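You operate a simulated robot arm through the tools that you are given. There is no shell and no other tool. Be economical: measure what you need, move in short steps, check, and stop when the job is done.

You run a simulated robot arm. Do the job below in one go: nothing can be reset, and whatever is moved stays where it is left.

JOB
Vacuum the spilt mix off the filling bench.
Fine: put the nozzle back and switch the vacuum off. Set down upright: nozzle.

Only the result counts: the job must be done as asked and must still hold three seconds after the hand-in. Knocking over, shifting, dropping, spilling or breaking anything else fails it.

ROBOT AND FRAMES
A 6-joint arm with a two-finger gripper, fixed in place. Base frame: the origin is at the foot of the arm, x ahead of it, y to its left, z up. Units: cm, rad, N and s.
It reaches about 129.8 cm from its shoulder. Its first joint turns from -2.601 to 2.601 rad. Payload 1.57 kg.
The TCP is the grasp point between the finger pads, 2.1 cm short of the fingertips. In the tool frame z runs along the fingers and y along their closing line. The gripper opens to 7 cm. The gripper's body begins 5 cm behind the TCP.
Orientation is that of the tool frame in the base frame, as a unit quaternion [x, y, z, w]. With the fingers straight down and closing along the base's y, the tool's x points along the base's -x, its y along +y and its z along -z.

CONTROLS
- The arm moves only by the tool send_rows. Its argument "targets" is a list of rows, each a list of 7 numbers: the turn, a rotation vector about the tool's x, y, z in rad, then the shift along the tool's x, y, z in mm, then the finger opening in mm, from 0 to 70. In form: [[ax, ay, az, x, y, z, grip], ...]. A call has 1 to 12 rows; each row is the pose to reach, as a shift and turn from the pose commanded when the call began, along the tool's axes at that moment. Each row takes 0.2 s and may step no farther than 5 cm and 0.15 rad from the row before; otherwise, or with a gripper value out of range, the whole call is refused. A pose out of reach is approached as far as the arm can. The call stops where the force on the tool passes 40 N (or 10 N more than at its start, if that is more) or the arm is blocked; 0.2 s more then pass. The fingers move at their own pace and stop on an object; they squeeze with about 30 N. The grip force told is the motor's: it shows also when the fingers shut on nothing. Time passes only in rows, and 0.2 s behind the last, so rows that repeat a pose let the fingers close. It gives the time, the measured TCP pose, the force on the tool (base axes), the opening and the grip force at its end, in the units of the frame above (readings bear some noise), with the torque about the TCP (base axes, N m) and any sound that the robot's microphone picked up, and new pictures: "show" is both (left out), scene, wrist or none.
- Cameras (640 x 400 px; columns grow to the right, rows downward): "scene" is fixed at [5.33, 64.86, 148.91]; the picture's right is [-0.10, -1.00, 0.00], its down [-0.88, 0.09, -0.47] and it looks along [0.47, -0.05, -0.88] (base axes); focal length 248 px, centre (320, 200). "wrist" rides on the gripper at [7.9, 0.4, -8.1] in the tool frame; the picture's right is [-0.05, 1.00, 0.00], its down [-0.67, -0.04, -0.74] and it looks along [-0.74, -0.04, 0.67] (tool axes); focal length 256 px, centre (320, 200). There is no depth. A picture from a camera that has moved, and an enlarged one, comes with that camera's place and axes in the base frame and with its lens.
- lift_body(by): slides the trunk up (or, below 0, down) by that many cm; the arm rides with it, the base frame stays. It gives what a move gives, with no picture.
- enlarge(camera, box): a new picture of the part [left, top, right, bottom] of that camera's present view, enlarged. The clock stands still meanwhile.
- job_done(): hands the job in; it is judged then, once.

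Work in short steps. Places have to be worked out from the pictures, the camera data and where the tool is seen: move nearer, look again, correct. Check each grasp and each placing, and mend what went wrong. You have 120 turns and 200 pictures in all, those below and enlarged ones among them. Open the gripper and draw the arm clear of the work before you hand the job in, unless the task says otherwise; then end with one line.

The tools are called after "Emit:" as name(argument=value, ...) on one line, values as JSON. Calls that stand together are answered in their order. send_rows: Moves the arm, as the interface text tells. Its arguments: {"type":"object","properties":{"targets":{"type":"array","items":{"type":"array","items":{"type":"number"}}},"show":{"type":"string","enum":["both","scene","wrist","none"]}},"required":["targets"]} The other tools are called the same way: lift_body (by) slides the trunk up or down; enlarge (camera, box) takes an enlarged picture of a part of a camera's view; job_done () hands the job in.

At the start:

```text
time: 0.0
tool_pos: [38.66, 55.13, 118.48]
orientation: [0.001, 1.0, 0.0, 0.0]
contact_force: [-0.3, -0.5, -0.2]
wrist_torque: [0.02, -0.02, -0.03]
width: 7.01
finger_force: 0.1
trunk travel left (down, up): [-86.6, 10.4]
```

scene: 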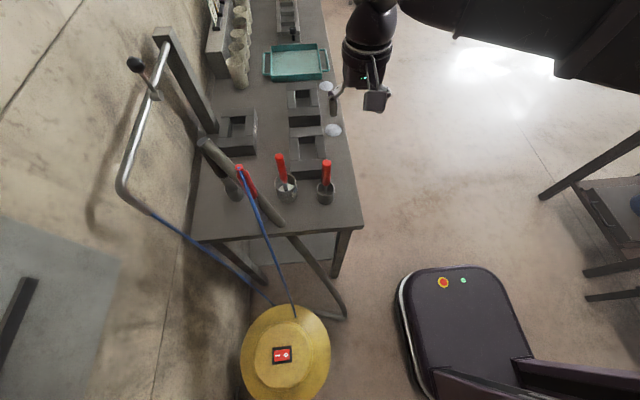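
wrist: 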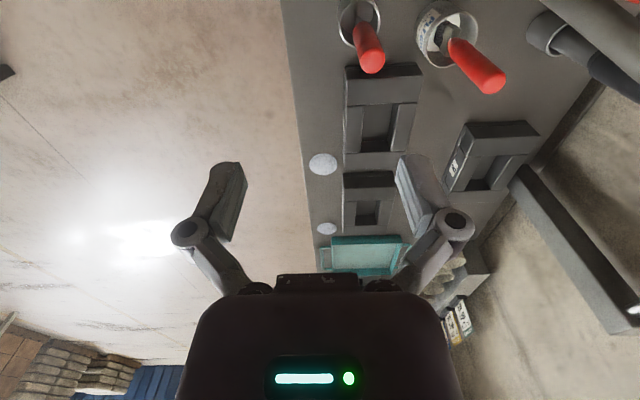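

I start by looking closely at the bench, the vacuum and the nozzle.

Emit:
enlarge(camera="scene", box=[180, 100, 380, 225])

Emit:
enlarge(camera="scene", box=[200, 200, 400, 400])

Emit:
enlarge(camera="scene", box=[180, 0, 380, 125])

Emit:
enlarge(camera="scene", box=[100, 20, 260, 220])

```text
3.20 times, centred on (280, 162) of scene
camera zoom: at [5.33, 64.86, 148.91], right [-0.1, -1.0, 0.0], down [-0.88, 0.09, -0.47], along [0.47, -0.05, -0.88], focal length 793 px, centre (448, 320)
```

zoom: 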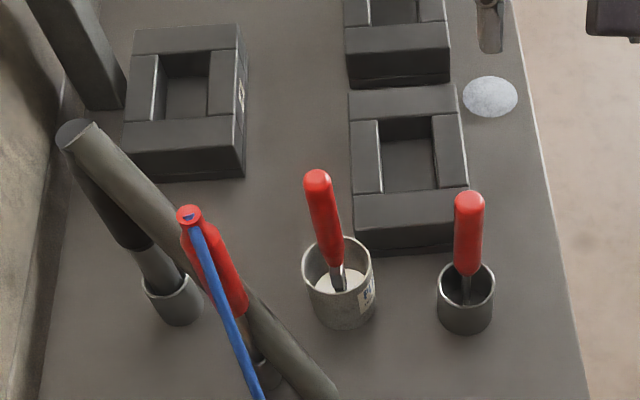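

```text
2.00 times, centred on (300, 300) of scene
camera zoom: at [5.33, 64.86, 148.91], right [-0.1, -1.0, 0.0], down [-0.88, 0.09, -0.47], along [0.47, -0.05, -0.88], focal length 496 px, centre (360, 0)
```

zoom: 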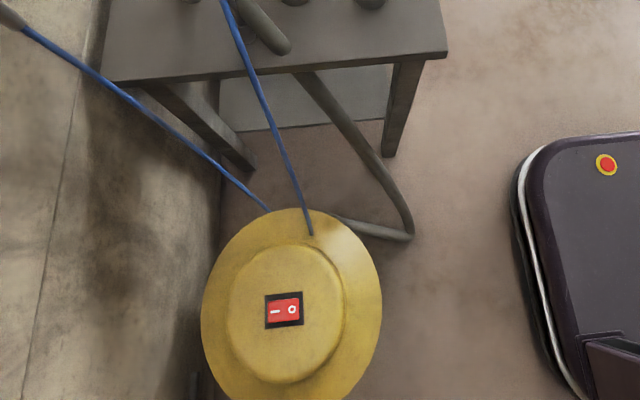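

```text
3.20 times, centred on (280, 62) of scene
camera zoom: at [5.33, 64.86, 148.91], right [-0.1, -1.0, 0.0], down [-0.88, 0.09, -0.47], along [0.47, -0.05, -0.88], focal length 793 px, centre (448, 640)
```

zoom: 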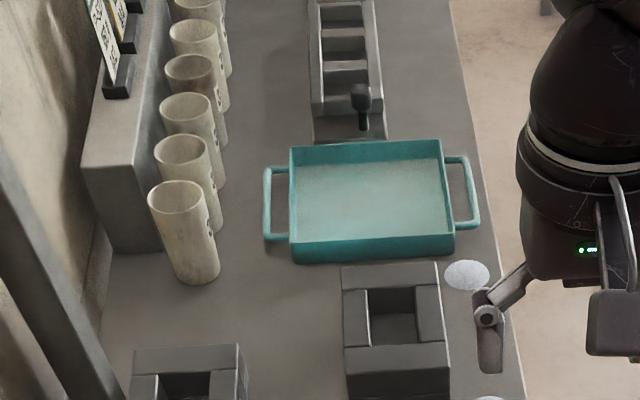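

```text
2.00 times, centred on (180, 120) of scene
camera zoom: at [5.33, 64.86, 148.91], right [-0.1, -1.0, 0.0], down [-0.88, 0.09, -0.47], along [0.47, -0.05, -0.88], focal length 496 px, centre (600, 360)
```

zoom: 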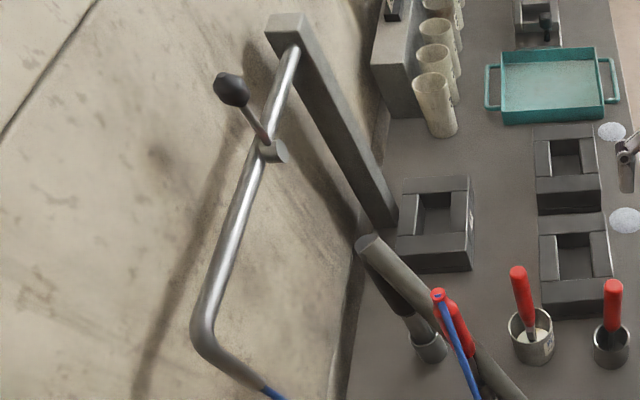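

The bench top seems to be near z≈88. The spills are at about (62,55) and (83,54), the black-handled nozzle with the grey hose stands in a cup near (41,85), and the red tool has a blue line. I'll bring the wrist camera back to see the tools closely.

Emit:
send_rows(targets=[[0, 0, 0, 40, 30, 0, 70], [0, 0, 0, 80, 60, 0, 70], [0, 0, 0, 120, 90, 0, 70], [0, 0, 0, 160, 120, 0, 70], [0, 0, 0, 190, 150, 0, 70], [0, 0, 0, 220, 180, 0, 70]])

```text
time: 1.4
tool_pos: [16.73, 73.24, 118.46]
orientation: [0.0, 1.0, 0.0, 0.0]
contact_force: [-0.7, 0.2, -0.4]
wrist_torque: [-0.01, -0.02, -0.01]
width: 7.01
finger_force: 0.1
trunk travel left (down, up): [-86.6, 10.4]
camera wrist: at [8.84, 73.67, 126.52], right [0.05, 1.0, 0.0], down [0.67, -0.04, 0.75], along [0.74, -0.04, -0.67], focal length 256 px, centre (320, 200)
```

scene: 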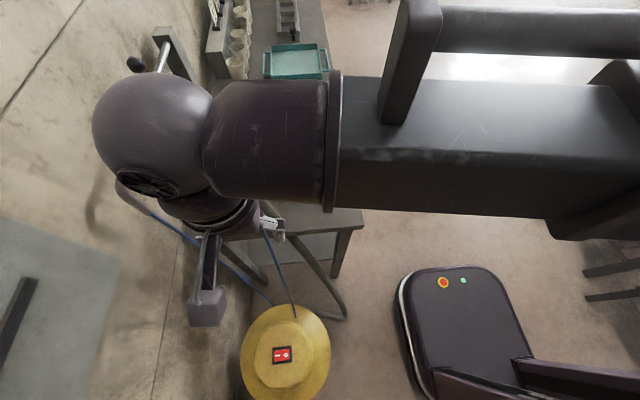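
wrist: 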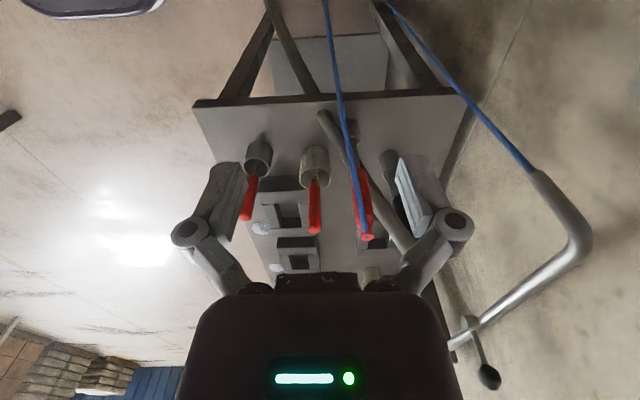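

The tools are in view, so I enlarge them.

Emit:
enlarge(camera="wrist", box=[180, 80, 480, 290])

Emit:
enlarge(camera="wrist", box=[310, 90, 450, 270])

```text
1.90 times, centred on (330, 185) of wrist
camera zoom: at [8.84, 73.67, 126.52], right [0.05, 1.0, 0.0], down [0.67, -0.04, 0.75], along [0.74, -0.04, -0.67], focal length 488 px, centre (301, 229)
```

zoom: 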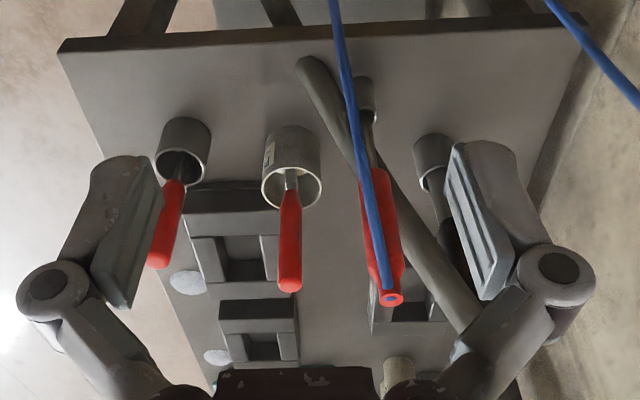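

```text
2.22 times, centred on (380, 180) of wrist
camera zoom: at [8.84, 73.67, 126.52], right [0.05, 1.0, 0.0], down [0.67, -0.04, 0.75], along [0.74, -0.04, -0.67], focal length 569 px, centre (187, 244)
```

zoom: 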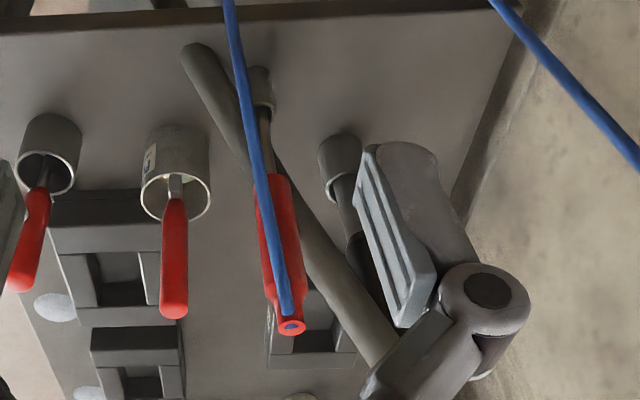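

Next I move toward the canister, staying above it, to measure where the switch is and how high it sits.

Emit:
send_rows(targets=[[0, 0, 0, 45, 12, 0, 30], [0, 0, 0, 90, 24, 0, 0], [0, 0, 0, 135, 36, 0, 0], [0, 0, 0, 180, 48, 0, 0], [0, 0, 0, 200, 58, 40, 0], [0, 0, 0, 200, 58, 90, 0], [0, 0, 0, 200, 58, 140, 0], [0, 0, 0, 200, 58, 185, 0]])

```text
time: 3.2
tool_pos: [-3.19, 79.02, 118.43]
orientation: [0.0, 1.0, 0.0, 0.0]
contact_force: [-0.1, 0.1, 0.1]
wrist_torque: [0.01, 0.0, -0.03]
width: 0.0
finger_force: 28.4
out of reach, approached as far as the arm can: row 5, 6, 7, 8
trunk travel left (down, up): [-86.6, 10.4]
camera wrist: at [-11.08, 79.4, 126.55], right [0.05, 1.0, 0.0], down [0.67, -0.04, 0.75], along [0.74, -0.04, -0.67], focal length 256 px, centre (320, 200)
```

scene: 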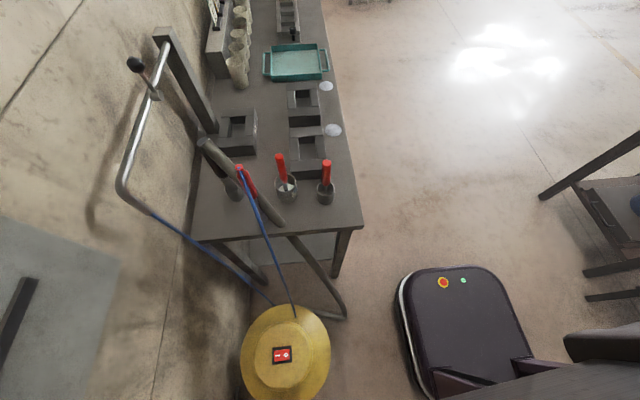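
wrist: 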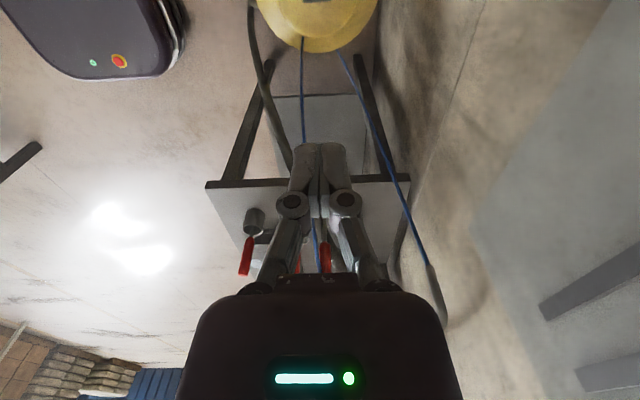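

The blue line meets the canister at about (11,74,50), so the switch should be around (0,78,55). I lower the trunk to get closer.

Emit:
lift_body(by=-35)

Emit:
send_rows(targets=[[0, 0, 0, 40, 0, 0, 0], [0, 0, 0, 80, 0, 0, 0]])

```text
time: 6.6
tool_pos: [-3.12, 79.02, 83.4]
orientation: [-0.001, 1.0, 0.0, 0.0]
contact_force: [-0.2, -0.8, -0.6]
wrist_torque: [-0.02, 0.0, -0.02]
width: 0.0
finger_force: 28.9
trunk travel left (down, up): [-51.6, 45.4]
```

```text
time: 7.2
tool_pos: [-11.31, 79.17, 83.42]
orientation: [0.0, 1.0, 0.0, 0.001]
contact_force: [-0.3, 0.1, 0.1]
wrist_torque: [0.06, -0.01, 0.03]
width: 0.0
finger_force: 28.5
trunk travel left (down, up): [-51.6, 45.4]
camera wrist: at [-19.19, 79.49, 91.54], right [0.05, 1.0, 0.0], down [0.67, -0.04, 0.75], along [0.74, -0.04, -0.67], focal length 256 px, centre (320, 200)
```

scene: 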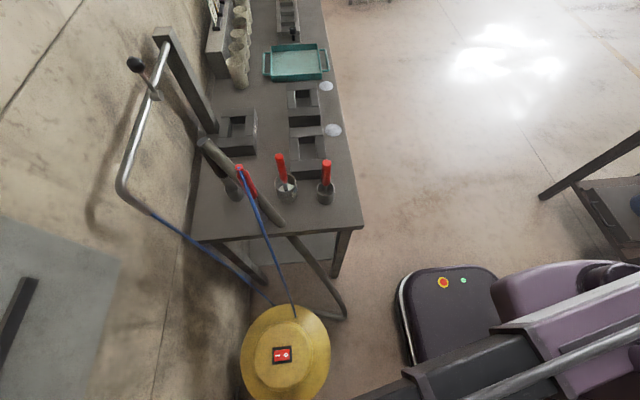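
wrist: 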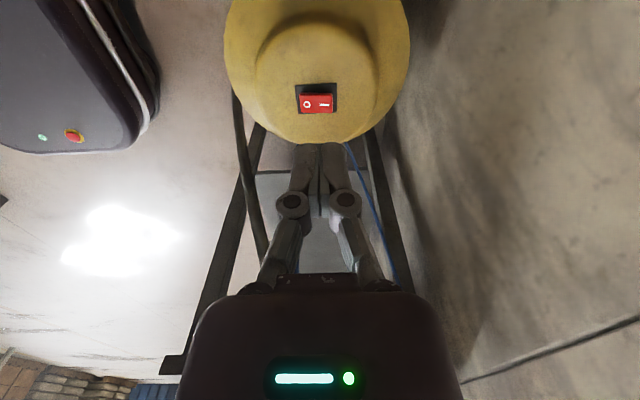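

The switch comes out at about (0, 78, 52.5), with the "—" side toward +y. I enlarge it to read its state.

Emit:
enlarge(camera="wrist", box=[280, 70, 360, 120])

Emit:
enlarge(camera="scene", box=[262, 340, 302, 370])

```text
8.00 times, centred on (320, 95) of wrist
camera zoom: at [-19.19, 79.49, 91.54], right [0.05, 1.0, 0.0], down [0.67, -0.04, 0.75], along [0.74, -0.04, -0.67], focal length 2048 px, centre (320, 1040)
```

zoom: 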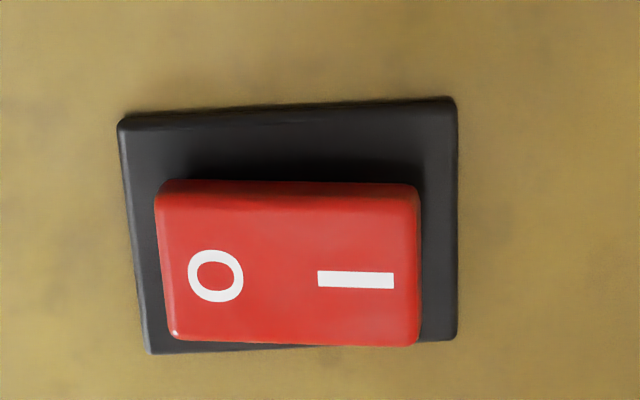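

```text
13.33 times, centred on (282, 355) of scene
camera zoom: at [5.33, 64.86, 148.91], right [-0.1, -1.0, 0.0], down [-0.88, 0.09, -0.47], along [0.47, -0.05, -0.88], focal length 3304 px, centre (827, -1867)
```

zoom: 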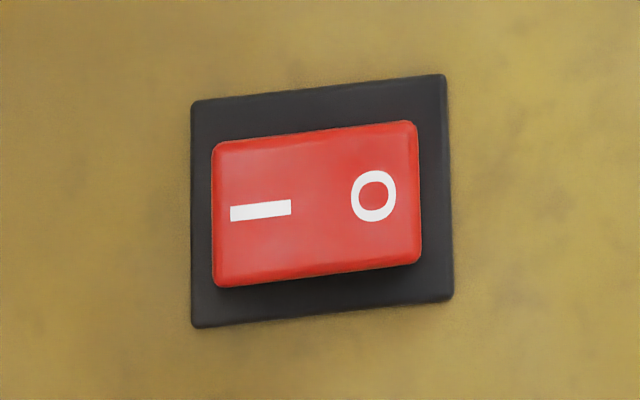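

It reads as off, and I've heard no sound. I'll position the closed fingers above the "—" side, first testing whether the arm can also move down on its own.

Emit:
send_rows(targets=[[0, 0, 0, -40, 0, 0, 0], [0, 0, 0, -80, 2, 0, 0], [0, 0, 0, -116, 4, 0, 0], [0, 0, 0, -116, 4, 40, 0]], show="none")

```text
time: 8.2
tool_pos: [0.4, 79.48, 83.48]
orientation: [0.0, 1.0, 0.0, 0.0]
contact_force: [0.4, -0.7, -0.4]
wrist_torque: [-0.01, -0.02, 0.01]
width: 0.0
finger_force: 28.3
out of reach, approached as far as the arm can: row 4
trunk travel left (down, up): [-51.6, 45.4]
```

Downward is out of reach at this trunk height. I raise the arm 12 cm, lower the trunk, and then I'll have room to press with the arm.

Emit:
send_rows(targets=[[0, 0, 0, 0, 0, -40, 0], [0, 0, 0, 0, 0, -80, 0], [0, 0, 0, 0, 0, -120, 0]], show="none")

Emit:
lift_body(by=-34)

Emit:
send_rows(targets=[[0, 0, 0, 0, 0, 5, 0]])

```text
time: 9.0
tool_pos: [0.31, 79.47, 83.4]
orientation: [0.0, 1.0, 0.0, 0.0]
contact_force: [-0.5, 0.3, 0.4]
wrist_torque: [0.0, 0.01, 0.02]
width: 0.0
finger_force: 28.6
out of reach, approached as far as the arm can: row 1, 2, 3
trunk travel left (down, up): [-51.6, 45.4]
```

```text
time: 11.4
tool_pos: [0.32, 79.56, 56.75]
orientation: [0.0, 1.0, 0.005, 0.0]
contact_force: [-1.5, -1.5, 58.7]
wrist_torque: [-0.48, 0.03, 0.01]
width: 0.01
finger_force: 27.9
trunk travel left (down, up): [-24.4, 72.6]
stopped: the force on the tool passed its limit at 99 N (the readings are from after the stop); the commanded pose is now the measured one
```

```text
time: 11.8
tool_pos: [0.23, 79.54, 56.62]
orientation: [0.0, 1.0, 0.005, 0.001]
contact_force: [-1.9, 2.1, 65.0]
wrist_torque: [-0.42, -0.02, 0.0]
width: 0.0
finger_force: 28.5
out of reach, approached as far as the arm can: row 1
trunk travel left (down, up): [-24.4, 72.6]
camera wrist: at [-7.63, 79.83, 64.84], right [0.05, 1.0, 0.01], down [0.67, -0.04, 0.74], along [0.74, -0.03, -0.67], focal length 256 px, centre (320, 200)
```

scene: 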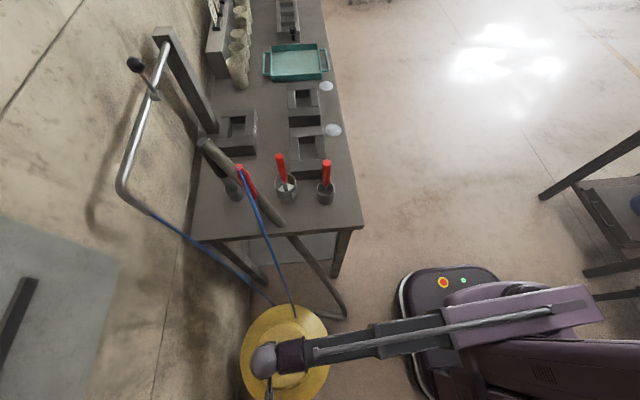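
wrist: 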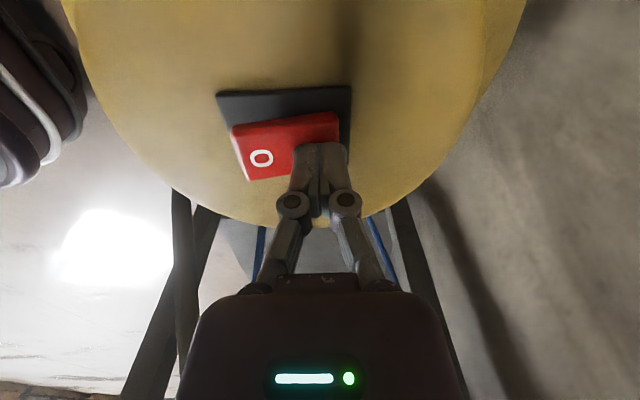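

The fingers pressed the "—" side. I raise the trunk 3 cm and look; vertical motion seems to come from the trunk only.

Emit:
lift_body(by=4)

Emit:
send_rows(targets=[[0, 0, 0, 30, 0, 0, 0], [0, 0, 0, 60, 0, 0, 0]], show="wrist")

Emit:
enlarge(camera="wrist", box=[220, 50, 400, 170])

```text
time: 12.7
tool_pos: [0.24, 79.75, 60.34]
orientation: [0.001, 1.0, 0.004, -0.001]
contact_force: [0.0, -0.4, -0.8]
wrist_torque: [0.01, 0.01, -0.04]
width: 0.0
finger_force: 28.4
trunk travel left (down, up): [-28.4, 68.6]
```

```text
time: 13.2
tool_pos: [-5.76, 79.91, 60.32]
orientation: [0.001, 1.0, 0.003, 0.0]
contact_force: [0.5, -0.3, -1.0]
wrist_torque: [-0.01, 0.02, -0.01]
width: 0.01
finger_force: 28.7
trunk travel left (down, up): [-28.4, 68.6]
camera wrist: at [-13.66, 80.11, 68.42], right [0.05, 1.0, 0.01], down [0.67, -0.04, 0.74], along [0.74, -0.04, -0.67], focal length 256 px, centre (320, 200)
```

wrist: 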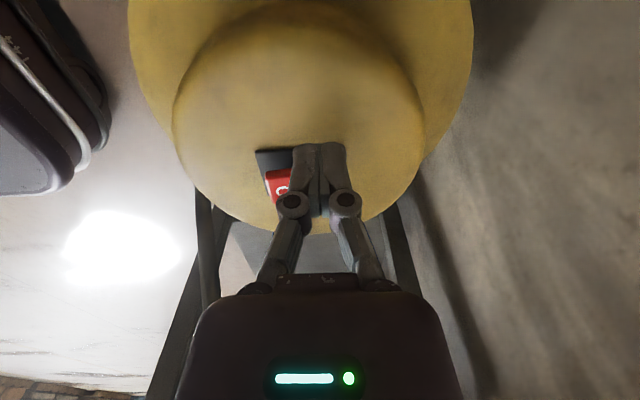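

```text
3.33 times, centred on (310, 110) of wrist
camera zoom: at [-13.66, 80.11, 68.42], right [0.05, 1.0, 0.01], down [0.67, -0.04, 0.74], along [0.74, -0.04, -0.67], focal length 853 px, centre (353, 500)
```

zoom: 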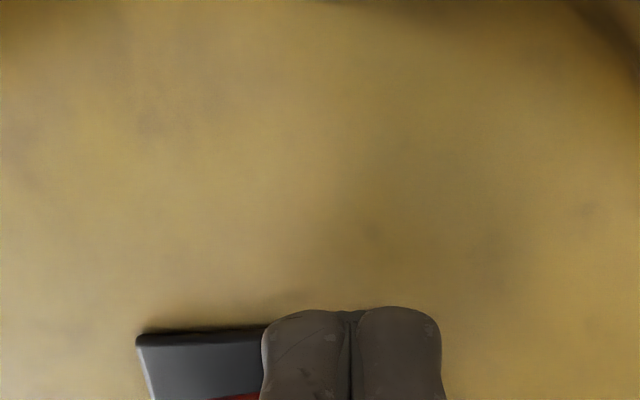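

The fingers hide the switch. I raise to the earlier viewing height and compare it with the first view.

Emit:
lift_body(by=23)

Emit:
send_rows(targets=[[0, 0, 0, 50, -7, 0, 0]], show="scene")

Emit:
enlarge(camera="wrist", box=[280, 70, 360, 120])

Emit:
enlarge(camera="scene", box=[262, 340, 302, 370])

```text
time: 15.7
tool_pos: [-5.82, 79.69, 83.27]
orientation: [0.0, 1.0, 0.003, 0.0]
contact_force: [-0.3, -0.4, 0.0]
wrist_torque: [0.0, 0.06, 0.01]
width: 0.01
finger_force: 28.2
trunk travel left (down, up): [-51.4, 45.6]
```

```text
refused: row 1 steps farther than a row can; nothing moved
```

```text
8.00 times, centred on (320, 95) of wrist
camera zoom: at [-13.64, 80.12, 91.41], right [0.05, 1.0, 0.01], down [0.67, -0.04, 0.74], along [0.74, -0.04, -0.67], focal length 2048 px, centre (320, 1040)
```

zoom: 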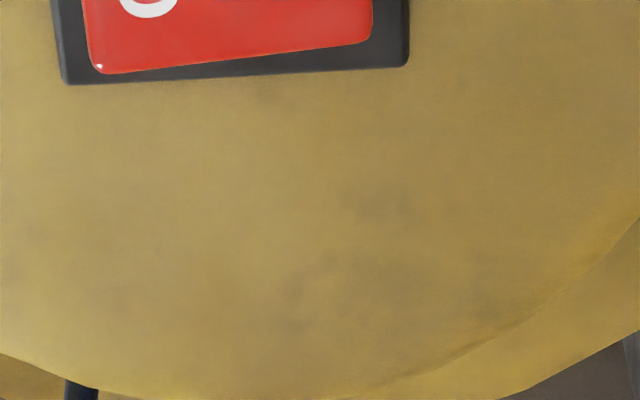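

```text
13.33 times, centred on (282, 355) of scene
camera zoom: at [5.33, 64.86, 148.91], right [-0.1, -1.0, 0.0], down [-0.88, 0.09, -0.47], along [0.47, -0.05, -0.88], focal length 3304 px, centre (827, -1867)
```

zoom: 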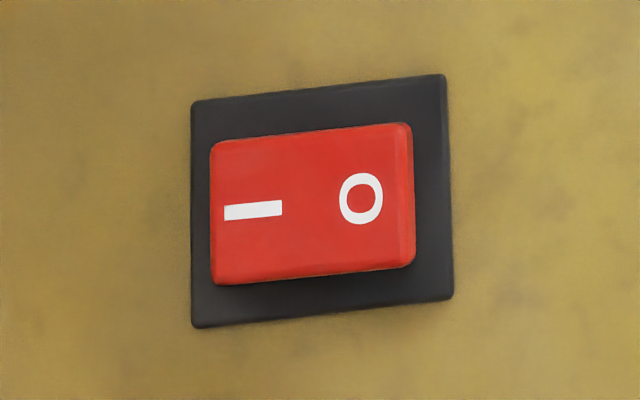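

The rocker has flipped: the O side is now raised, so it should be on. I raise well above the bench, then move to view the nozzle from the front with the camera turned toward +y.

Emit:
lift_body(by=40)

Emit:
send_rows(targets=[[0, 0, -0.131, -40, -11, 0, 0], [0, 0, -0.262, -80, -23, 0, 0], [0, 0, -0.393, -119, -34, 0, 0], [0, 0, -0.524, -159, -46, 0, 0], [0, 0, -0.654, -199, -57, 0, 0], [0, 0, -0.785, -239, -68, 0, 0], [0, 0, -0.916, -279, -80, 0, 0], [0, 0, -1.047, -319, -91, 0, 0], [0, 0, -1.178, -358, -103, 0, 0], [0, 0, -1.309, -398, -114, 0, 10], [0, 0, -1.44, -438, -126, 0, 40], [0, 0, -1.571, -478, -137, 0, 70]])

```text
time: 19.5
tool_pos: [-5.79, 79.93, 123.23]
orientation: [0.0, 1.0, 0.004, 0.0]
contact_force: [-0.8, -0.3, 0.2]
wrist_torque: [-0.03, 0.01, -0.02]
width: 0.03
finger_force: 28.7
trunk travel left (down, up): [-91.4, 5.6]
```

```text
time: 22.1
tool_pos: [42.26, 66.13, 123.29]
orientation: [0.708, -0.706, -0.002, -0.003]
contact_force: [0.2, -0.1, -0.5]
wrist_torque: [-0.01, 0.01, 0.01]
width: 6.95
finger_force: 0.0
trunk travel left (down, up): [-91.4, 5.6]
camera wrist: at [41.86, 58.06, 131.36], right [-1.0, 0.05, 0.0], down [0.03, 0.66, 0.75], along [0.04, 0.75, -0.66], focal length 256 px, centre (320, 200)
```

scene: 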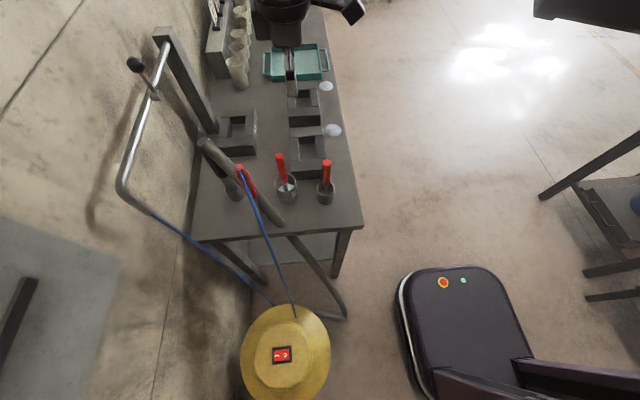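
wrist: 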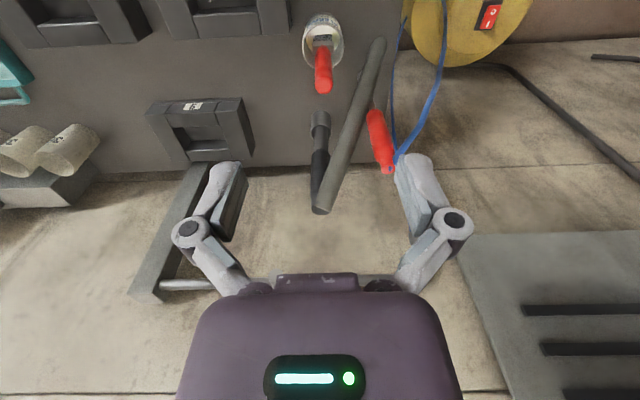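

Good view of the nozzle, so I enlarge it.

Emit:
enlarge(camera="wrist", box=[260, 20, 440, 220])

```text
2.00 times, centred on (350, 120) of wrist
camera zoom: at [41.86, 58.06, 131.36], right [-1.0, 0.05, 0.0], down [0.03, 0.66, 0.75], along [0.04, 0.75, -0.66], focal length 512 px, centre (260, 360)
```

zoom: 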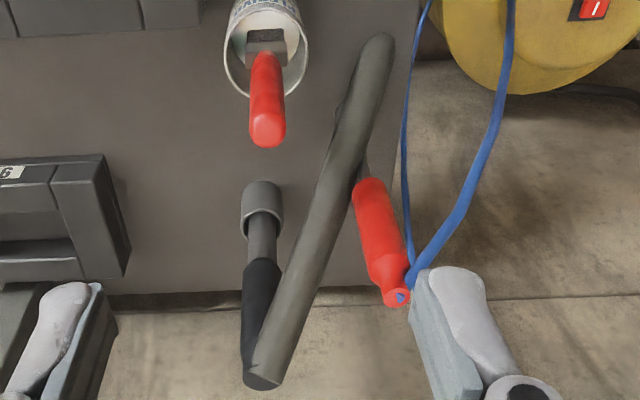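

Nozzle axis is at about (43,85), its top near z≈110, and the black grip spans z≈97–108. The hose leaves toward (-0.63,-0.78), so I'll come down from above with the fingers straddling the hose plane, turning the tool and moving over the nozzle first.

Emit:
send_rows(targets=[[0, 0, 0.136, -38, -2, 0, 70], [0, 0, 0.272, -76, -3, 0, 70], [0, 0, 0.408, -114, -4, 0, 70], [0, 0, 0.544, -152, -6, 0, 70], [0, 0, 0.68, -170, -7, 0, 70]])

Emit:
enlarge(camera="wrist", box=[220, 40, 420, 240])

```text
time: 23.3
tool_pos: [42.78, 83.04, 123.28]
orientation: [-0.43, 0.903, 0.002, 0.001]
contact_force: [1.0, 0.5, -0.2]
wrist_torque: [0.01, 0.01, 0.03]
width: 6.98
finger_force: 0.0
trunk travel left (down, up): [-91.4, 5.6]
camera wrist: at [37.49, 77.15, 131.38], right [-0.74, 0.67, 0.0], down [0.45, 0.49, 0.75], along [0.5, 0.56, -0.66], focal length 256 px, centre (320, 200)
```

scene: 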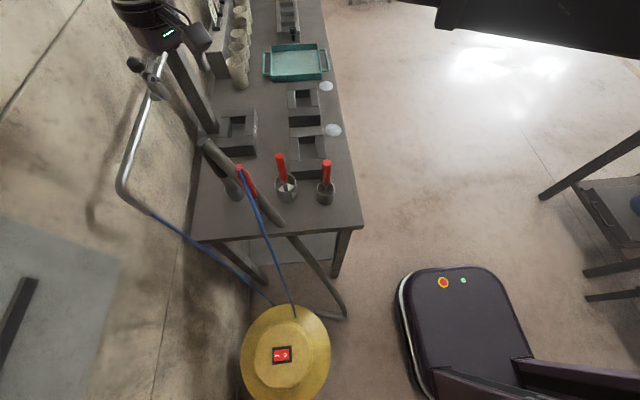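
wrist: 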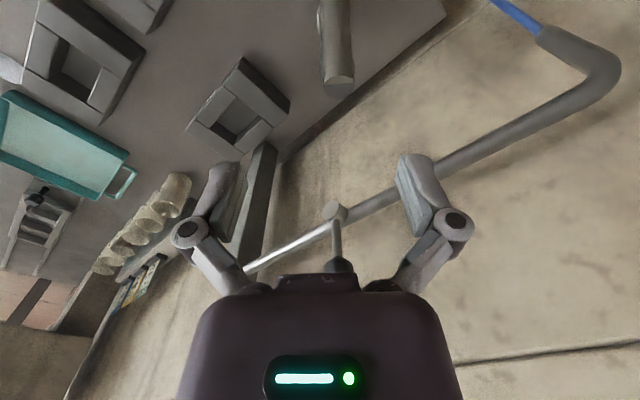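

```text
2.00 times, centred on (320, 140) of wrist
camera zoom: at [37.49, 77.15, 131.38], right [-0.74, 0.67, 0.0], down [0.45, 0.49, 0.75], along [0.5, 0.56, -0.66], focal length 512 px, centre (320, 320)
```

zoom: 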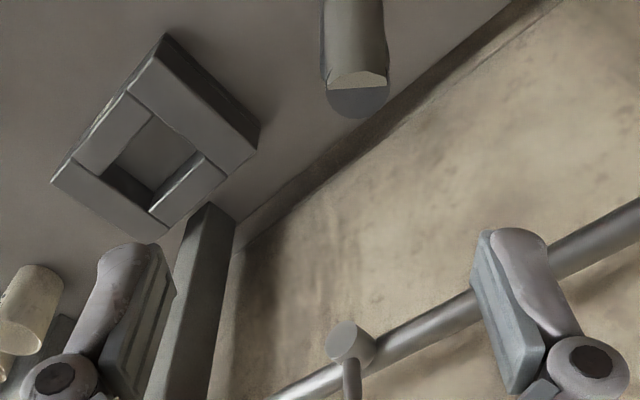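

The nozzle top disc is at about (42.8,85.6). I shift over it and check alignment before descending.

Emit:
send_rows(targets=[[0, 0, 0, -20, 16, 0, 70]], show="wrist")

Emit:
lift_body(by=-8)

Emit:
enlarge(camera="wrist", box=[220, 40, 420, 240])

```text
time: 23.7
tool_pos: [42.78, 85.81, 123.19]
orientation: [-0.43, 0.903, 0.003, 0.0]
contact_force: [0.2, 0.4, -0.8]
wrist_torque: [-0.02, 0.01, 0.02]
width: 7.0
finger_force: 0.1
trunk travel left (down, up): [-91.4, 5.6]
camera wrist: at [37.53, 79.76, 131.31], right [-0.74, 0.67, 0.0], down [0.45, 0.49, 0.75], along [0.5, 0.56, -0.66], focal length 256 px, centre (320, 200)
```

wrist: 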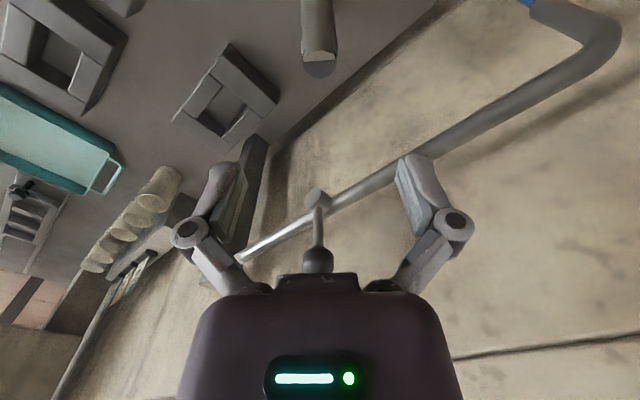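

```text
time: 24.9
tool_pos: [42.77, 85.61, 115.38]
orientation: [-0.431, 0.903, 0.002, 0.002]
contact_force: [-0.5, 0.3, -0.2]
wrist_torque: [-0.02, 0.01, -0.01]
width: 6.98
finger_force: 0.0
trunk travel left (down, up): [-83.4, 13.6]
```

```text
2.00 times, centred on (320, 140) of wrist
camera zoom: at [37.5, 79.61, 123.39], right [-0.74, 0.67, 0.0], down [0.45, 0.49, 0.75], along [0.5, 0.56, -0.66], focal length 512 px, centre (320, 320)
```

zoom: 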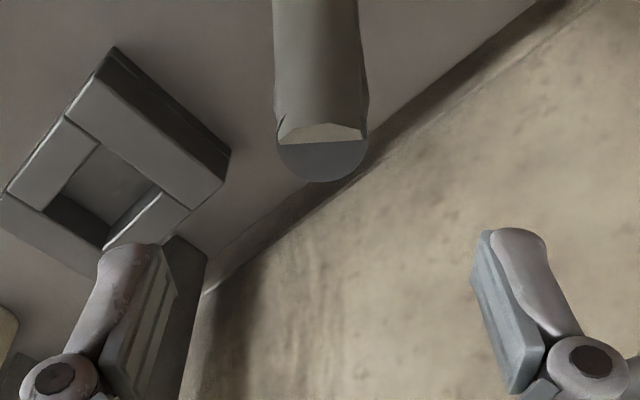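

Well aligned, with the disc at (42.8,85.7) and top z≈109. I descend so the TCP is about 3.8 cm below the top; the palm stays clear.

Emit:
lift_body(by=-10.2)

Emit:
send_rows(targets=[[0, 0, 0, 0, 0, 0, 60]])

```text
time: 26.2
tool_pos: [42.76, 85.57, 105.08]
orientation: [-0.431, 0.902, 0.002, 0.001]
contact_force: [-0.1, -0.1, -0.3]
wrist_torque: [-0.02, -0.01, 0.01]
width: 6.98
finger_force: 0.1
trunk travel left (down, up): [-73.2, 23.8]
```

```text
time: 26.6
tool_pos: [42.75, 85.67, 105.12]
orientation: [-0.43, 0.903, 0.003, 0.001]
contact_force: [0.5, 0.6, -0.4]
wrist_torque: [-0.03, 0.02, 0.0]
width: 5.99
finger_force: 0.0
trunk travel left (down, up): [-73.2, 23.8]
camera wrist: at [37.51, 79.61, 113.19], right [-0.74, 0.67, 0.0], down [0.45, 0.49, 0.75], along [0.5, 0.56, -0.66], focal length 256 px, centre (320, 200)
```

scene: 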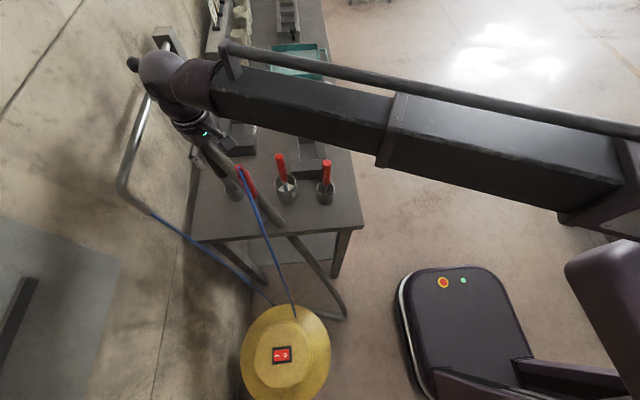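
wrist: 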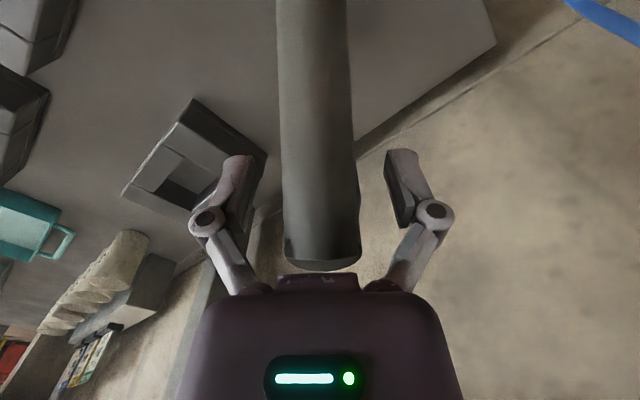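

The handle sits between the fingers. I close.

Emit:
send_rows(targets=[[0, 0, 0, 0, 0, 0, 40], [0, 0, 0, 0, 0, 0, 20], [0, 0, 0, 0, 0, 0, 10], [0, 0, 0, 0, 0, 0, 10]], show="wrist")

```text
time: 27.6
tool_pos: [42.8, 85.55, 105.01]
orientation: [-0.431, 0.903, 0.003, 0.002]
contact_force: [0.1, 0.5, 1.1]
wrist_torque: [0.03, -0.02, 0.01]
width: 3.06
finger_force: 30.0
trunk travel left (down, up): [-73.2, 23.8]
camera wrist: at [37.5, 79.6, 113.2], right [-0.74, 0.67, 0.0], down [0.45, 0.49, 0.75], along [0.5, 0.56, -0.66], focal length 256 px, centre (320, 200)
```

wrist: 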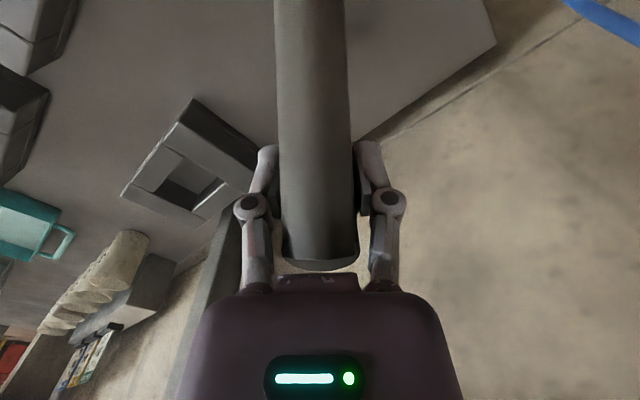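

Firm grip at 3.06 cm. I lift the nozzle out of its holder.

Emit:
lift_body(by=15)

Emit:
send_rows(targets=[[0, 0, 0, 0, 0, 0, 10]])

```text
time: 29.4
tool_pos: [42.8, 85.75, 120.0]
orientation: [-0.431, 0.902, 0.002, 0.002]
contact_force: [0.7, -0.1, -1.6]
wrist_torque: [-0.01, -0.03, 0.0]
width: 3.05
finger_force: 29.6
trunk travel left (down, up): [-88.2, 8.8]
```

```text
time: 29.8
tool_pos: [42.65, 85.65, 120.07]
orientation: [-0.43, 0.903, 0.003, 0.002]
contact_force: [0.1, 0.8, -1.0]
wrist_torque: [0.0, -0.01, 0.02]
width: 3.03
finger_force: 30.0
trunk travel left (down, up): [-88.2, 8.8]
camera wrist: at [37.51, 79.63, 128.17], right [-0.74, 0.67, 0.0], down [0.45, 0.49, 0.75], along [0.5, 0.56, -0.66], focal length 256 px, centre (320, 200)
```

scene: 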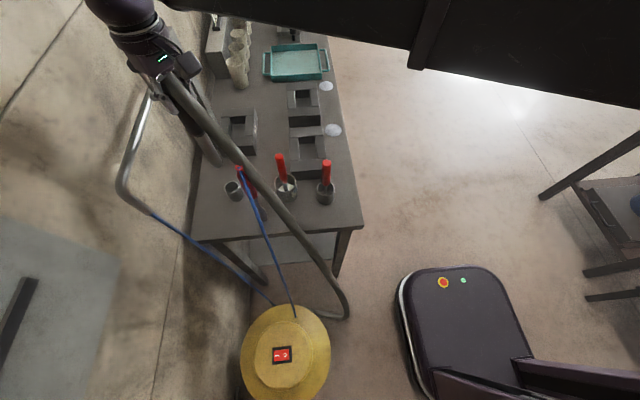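
wrist: 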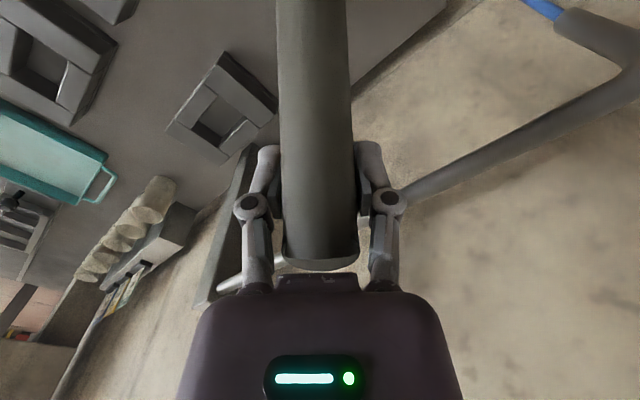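

The nozzle is out. I enlarge its tip to find how far it reaches below the TCP.

Emit:
enlarge(camera="scene", box=[160, 80, 260, 205])

```text
3.20 times, centred on (210, 142) of scene
camera zoom: at [5.33, 64.86, 148.91], right [-0.1, -1.0, 0.0], down [-0.88, 0.09, -0.47], along [0.47, -0.05, -0.88], focal length 793 px, centre (672, 384)
```

zoom: 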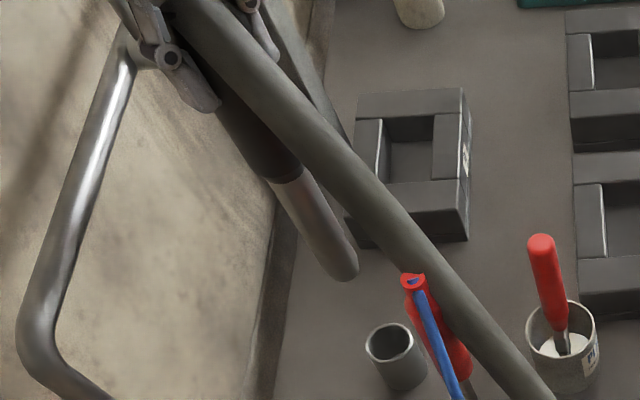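

The tip reaches about 19 cm below the TCP and the bench is about z≈86. I move above spill 1 at (65,54.3).

Emit:
send_rows(targets=[[0, 0, 0, 13, -46, 0, 10], [0, 0, 0, 26, -93, 0, 10], [0, 0, 0, 39, -139, 0, 10], [0, 0, 0, 52, -185, 0, 10], [0, 0, 0, 65, -231, 0, 10], [0, 0, 0, 78, -278, 0, 10], [0, 0, 0, 91, -324, 0, 10], [0, 0, 0, 104, -370, 0, 10]])

```text
time: 31.6
tool_pos: [65.04, 54.01, 120.21]
orientation: [-0.431, 0.902, 0.003, 0.001]
contact_force: [0.2, -0.1, -1.0]
wrist_torque: [0.01, 0.01, 0.01]
width: 3.04
finger_force: 29.7
trunk travel left (down, up): [-88.2, 8.8]
camera wrist: at [59.78, 48.09, 128.18], right [-0.74, 0.67, 0.01], down [0.45, 0.49, 0.75], along [0.5, 0.56, -0.66], focal length 256 px, centre (320, 200)
```

scene: 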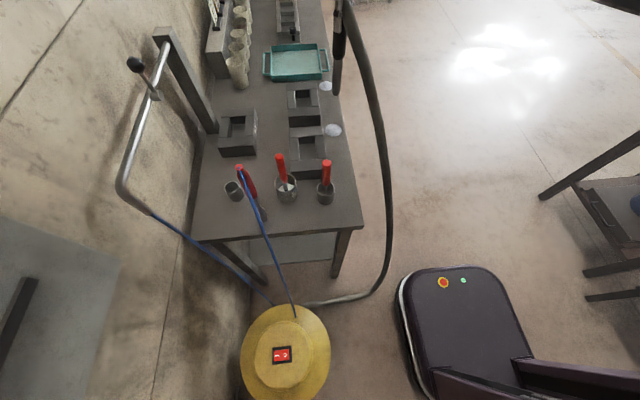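
wrist: 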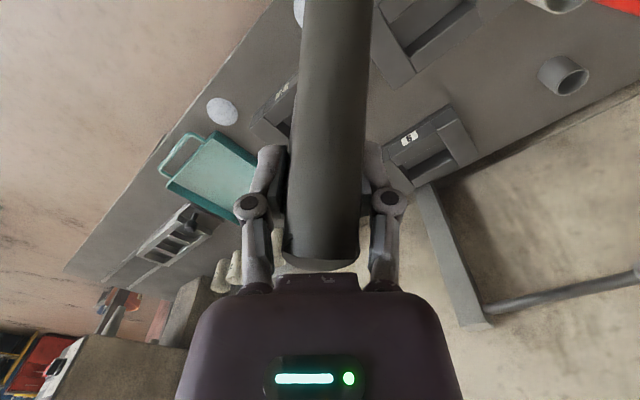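

On target. I lower toward the spill in two steps, checking in between.

Emit:
lift_body(by=-12)

Emit:
enlarge(camera="scene", box=[290, 70, 370, 145])

```text
time: 33.1
tool_pos: [64.96, 54.23, 108.22]
orientation: [-0.431, 0.903, 0.003, 0.002]
contact_force: [-1.0, 0.3, -0.9]
wrist_torque: [-0.01, 0.02, -0.01]
width: 3.05
finger_force: 30.5
trunk travel left (down, up): [-76.2, 20.8]
```

```text
5.33 times, centred on (330, 108) of scene
camera zoom: at [5.33, 64.86, 148.91], right [-0.1, -1.0, 0.0], down [-0.88, 0.09, -0.47], along [0.47, -0.05, -0.88], focal length 1322 px, centre (267, 693)
```

zoom: 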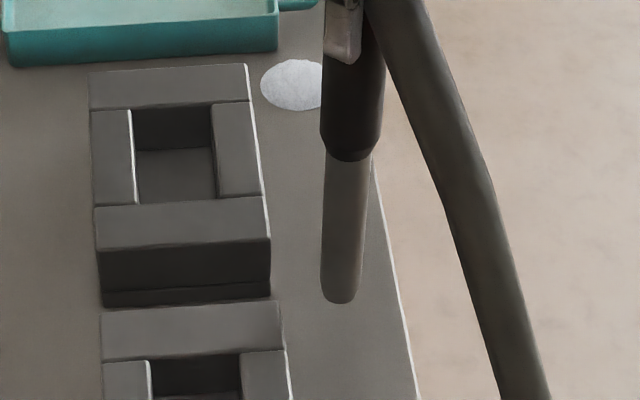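

Spill 1 has already vanished, so the vacuum is running. I slide along the clear strip at this height to spill 2 at (87.3,54).

Emit:
send_rows(targets=[[0, 0, 0, -28, -35, 0, 10], [0, 0, 0, -56, -70, 0, 10], [0, 0, 0, -84, -105, 0, 10], [0, 0, 0, -112, -140, 0, 10], [0, 0, 0, -139, -175, 0, 10]], show="scene")

Emit:
enlarge(camera="scene", box=[280, 50, 380, 145])

```text
time: 34.3
tool_pos: [87.49, 54.05, 108.01]
orientation: [-0.431, 0.902, 0.003, 0.0]
contact_force: [0.5, -0.2, -0.8]
wrist_torque: [0.03, 0.03, 0.0]
width: 3.02
finger_force: 30.1
trunk travel left (down, up): [-76.2, 20.8]
```

scene: 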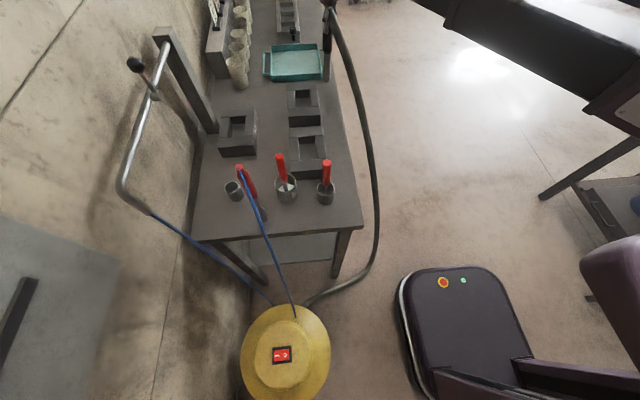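

```text
4.21 times, centred on (330, 98) of scene
camera zoom: at [5.33, 64.86, 148.91], right [-0.1, -1.0, 0.0], down [-0.88, 0.09, -0.47], along [0.47, -0.05, -0.88], focal length 1043 px, centre (278, 632)
```

zoom: 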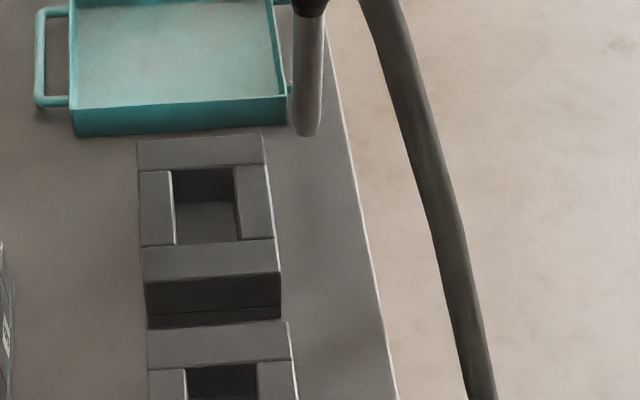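

Both spills are gone. I raise and check the rest of the bench for any other spill.

Emit:
lift_body(by=12)

Emit:
send_rows(targets=[[0, 0, 0, 28, 35, 0, 10], [0, 0, 0, 56, 70, 0, 10], [0, 0, 0, 84, 105, 0, 10], [0, 0, 0, 112, 140, 0, 10], [0, 0, 0, 139, 175, 0, 10]])

Emit:
enlarge(camera="wrist", box=[40, 0, 360, 300])

Emit:
enlarge(camera="scene", box=[180, 0, 370, 240])

```text
time: 35.8
tool_pos: [87.45, 53.98, 120.06]
orientation: [-0.431, 0.902, 0.004, 0.002]
contact_force: [0.6, 1.0, -1.3]
wrist_torque: [-0.01, 0.0, 0.02]
width: 3.02
finger_force: 30.0
trunk travel left (down, up): [-88.2, 8.8]
```

```text
time: 37.0
tool_pos: [64.93, 54.2, 120.21]
orientation: [-0.43, 0.903, 0.002, 0.002]
contact_force: [-0.9, -0.1, -1.9]
wrist_torque: [0.01, 0.01, 0.02]
width: 3.02
finger_force: 29.7
trunk travel left (down, up): [-88.2, 8.8]
camera wrist: at [59.64, 48.26, 128.24], right [-0.74, 0.67, 0.0], down [0.45, 0.49, 0.75], along [0.5, 0.56, -0.66], focal length 256 px, centre (320, 200)
```

scene: 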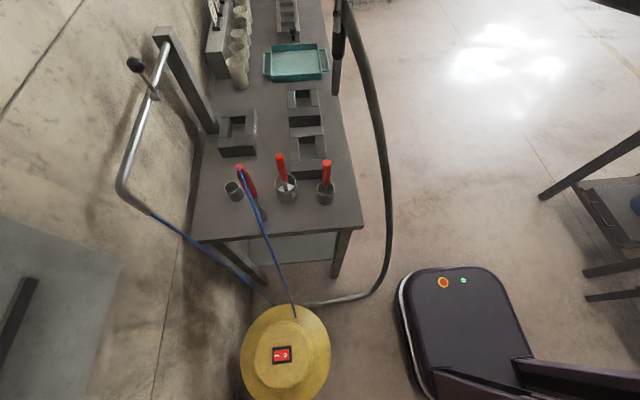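
wrist: 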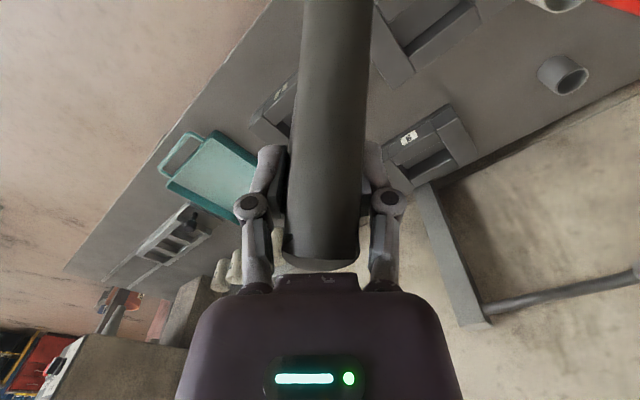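

```text
1.33 times, centred on (200, 150) of wrist
camera zoom: at [59.64, 48.26, 128.24], right [-0.74, 0.67, 0.0], down [0.45, 0.49, 0.75], along [0.5, 0.56, -0.66], focal length 341 px, centre (480, 267)
```

zoom: 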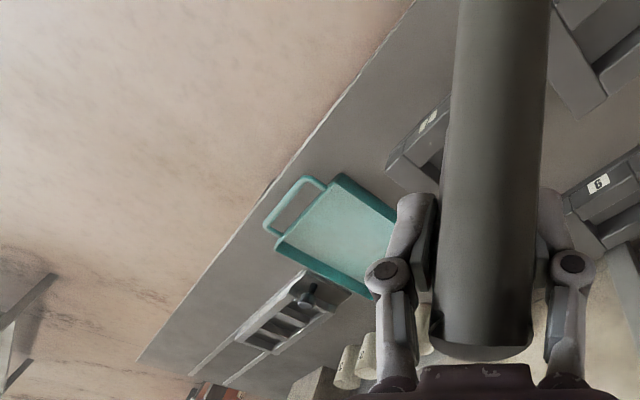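

```text
1.67 times, centred on (275, 120) of scene
camera zoom: at [5.33, 64.86, 148.91], right [-0.1, -1.0, 0.0], down [-0.88, 0.09, -0.47], along [0.47, -0.05, -0.88], focal length 413 px, centre (395, 333)
```

zoom: 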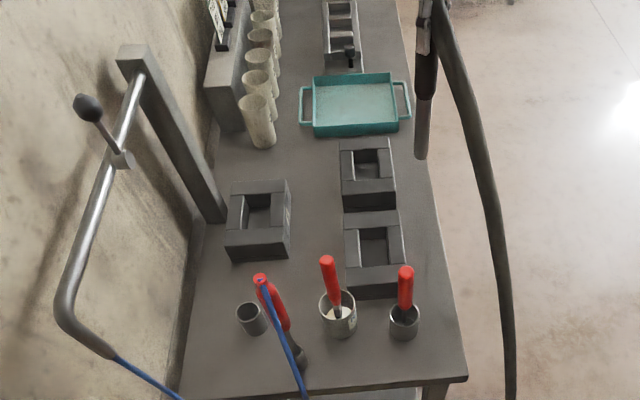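

No other spills. I carry the nozzle back along the same path to above its holder.

Emit:
send_rows(targets=[[0, 0, 0, -13, 46, 0, 10], [0, 0, 0, -26, 93, 0, 10], [0, 0, 0, -39, 139, 0, 10], [0, 0, 0, -52, 185, 0, 10], [0, 0, 0, -65, 231, 0, 10], [0, 0, 0, -78, 278, 0, 10], [0, 0, 0, -91, 324, 0, 10], [0, 0, 0, -104, 370, 0, 10], [0, 0, 0, -104, 370, 0, 10]], show="scene")

Emit:
enlarge(camera="scene", box=[160, 80, 260, 205])

```text
time: 39.0
tool_pos: [42.96, 85.55, 120.17]
orientation: [-0.431, 0.902, 0.003, 0.002]
contact_force: [-0.7, -1.0, -1.1]
wrist_torque: [-0.02, -0.01, -0.02]
width: 3.04
finger_force: 30.1
trunk travel left (down, up): [-88.2, 8.8]
```

scene: 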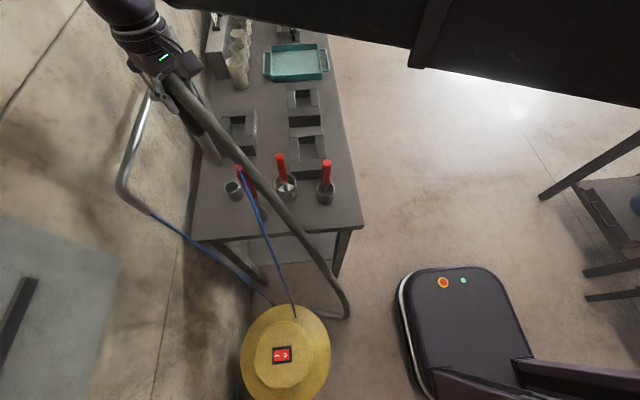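

```text
3.20 times, centred on (210, 142) of scene
camera zoom: at [5.33, 64.86, 148.91], right [-0.1, -1.0, 0.0], down [-0.88, 0.09, -0.47], along [0.47, -0.05, -0.88], focal length 793 px, centre (672, 384)
```

zoom: 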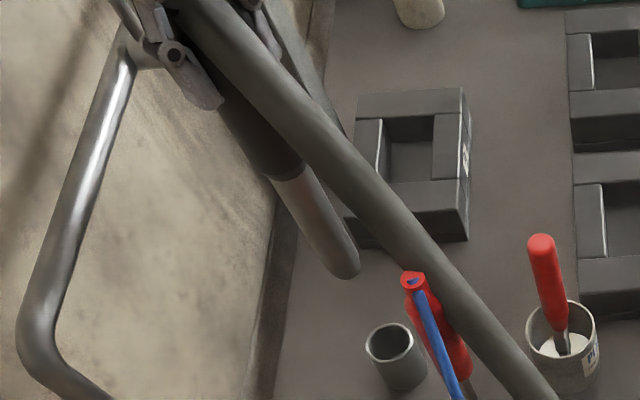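

The pose matches the lift-out pose within about 2 mm. I apply a 1.5 mm correction and lower into the holder.

Emit:
send_rows(targets=[[0, 0, 0, 0, 1.5, 0, 10], [0, 0, 0, 0, 1.5, 0, 10]], show="none")

Emit:
lift_body(by=-11.5)

Emit:
enlarge(camera="scene", box=[190, 130, 290, 230])

```text
time: 39.6
tool_pos: [42.72, 85.63, 120.2]
orientation: [-0.43, 0.903, 0.002, 0.002]
contact_force: [0.2, 0.5, -0.2]
wrist_torque: [0.01, 0.02, 0.02]
width: 3.05
finger_force: 30.3
trunk travel left (down, up): [-88.2, 8.8]
```

```text
time: 41.0
tool_pos: [42.69, 85.69, 108.7]
orientation: [-0.431, 0.902, 0.002, 0.001]
contact_force: [-0.5, 0.5, -1.2]
wrist_torque: [-0.01, -0.01, 0.0]
width: 3.05
finger_force: 30.1
trunk travel left (down, up): [-76.7, 20.3]
```

```text
4.00 times, centred on (240, 180) of scene
camera zoom: at [5.33, 64.86, 148.91], right [-0.1, -1.0, 0.0], down [-0.88, 0.09, -0.47], along [0.47, -0.05, -0.88], focal length 991 px, centre (640, 280)
```

zoom: 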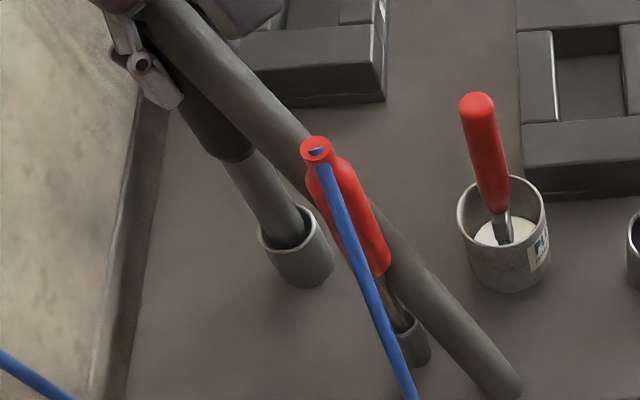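

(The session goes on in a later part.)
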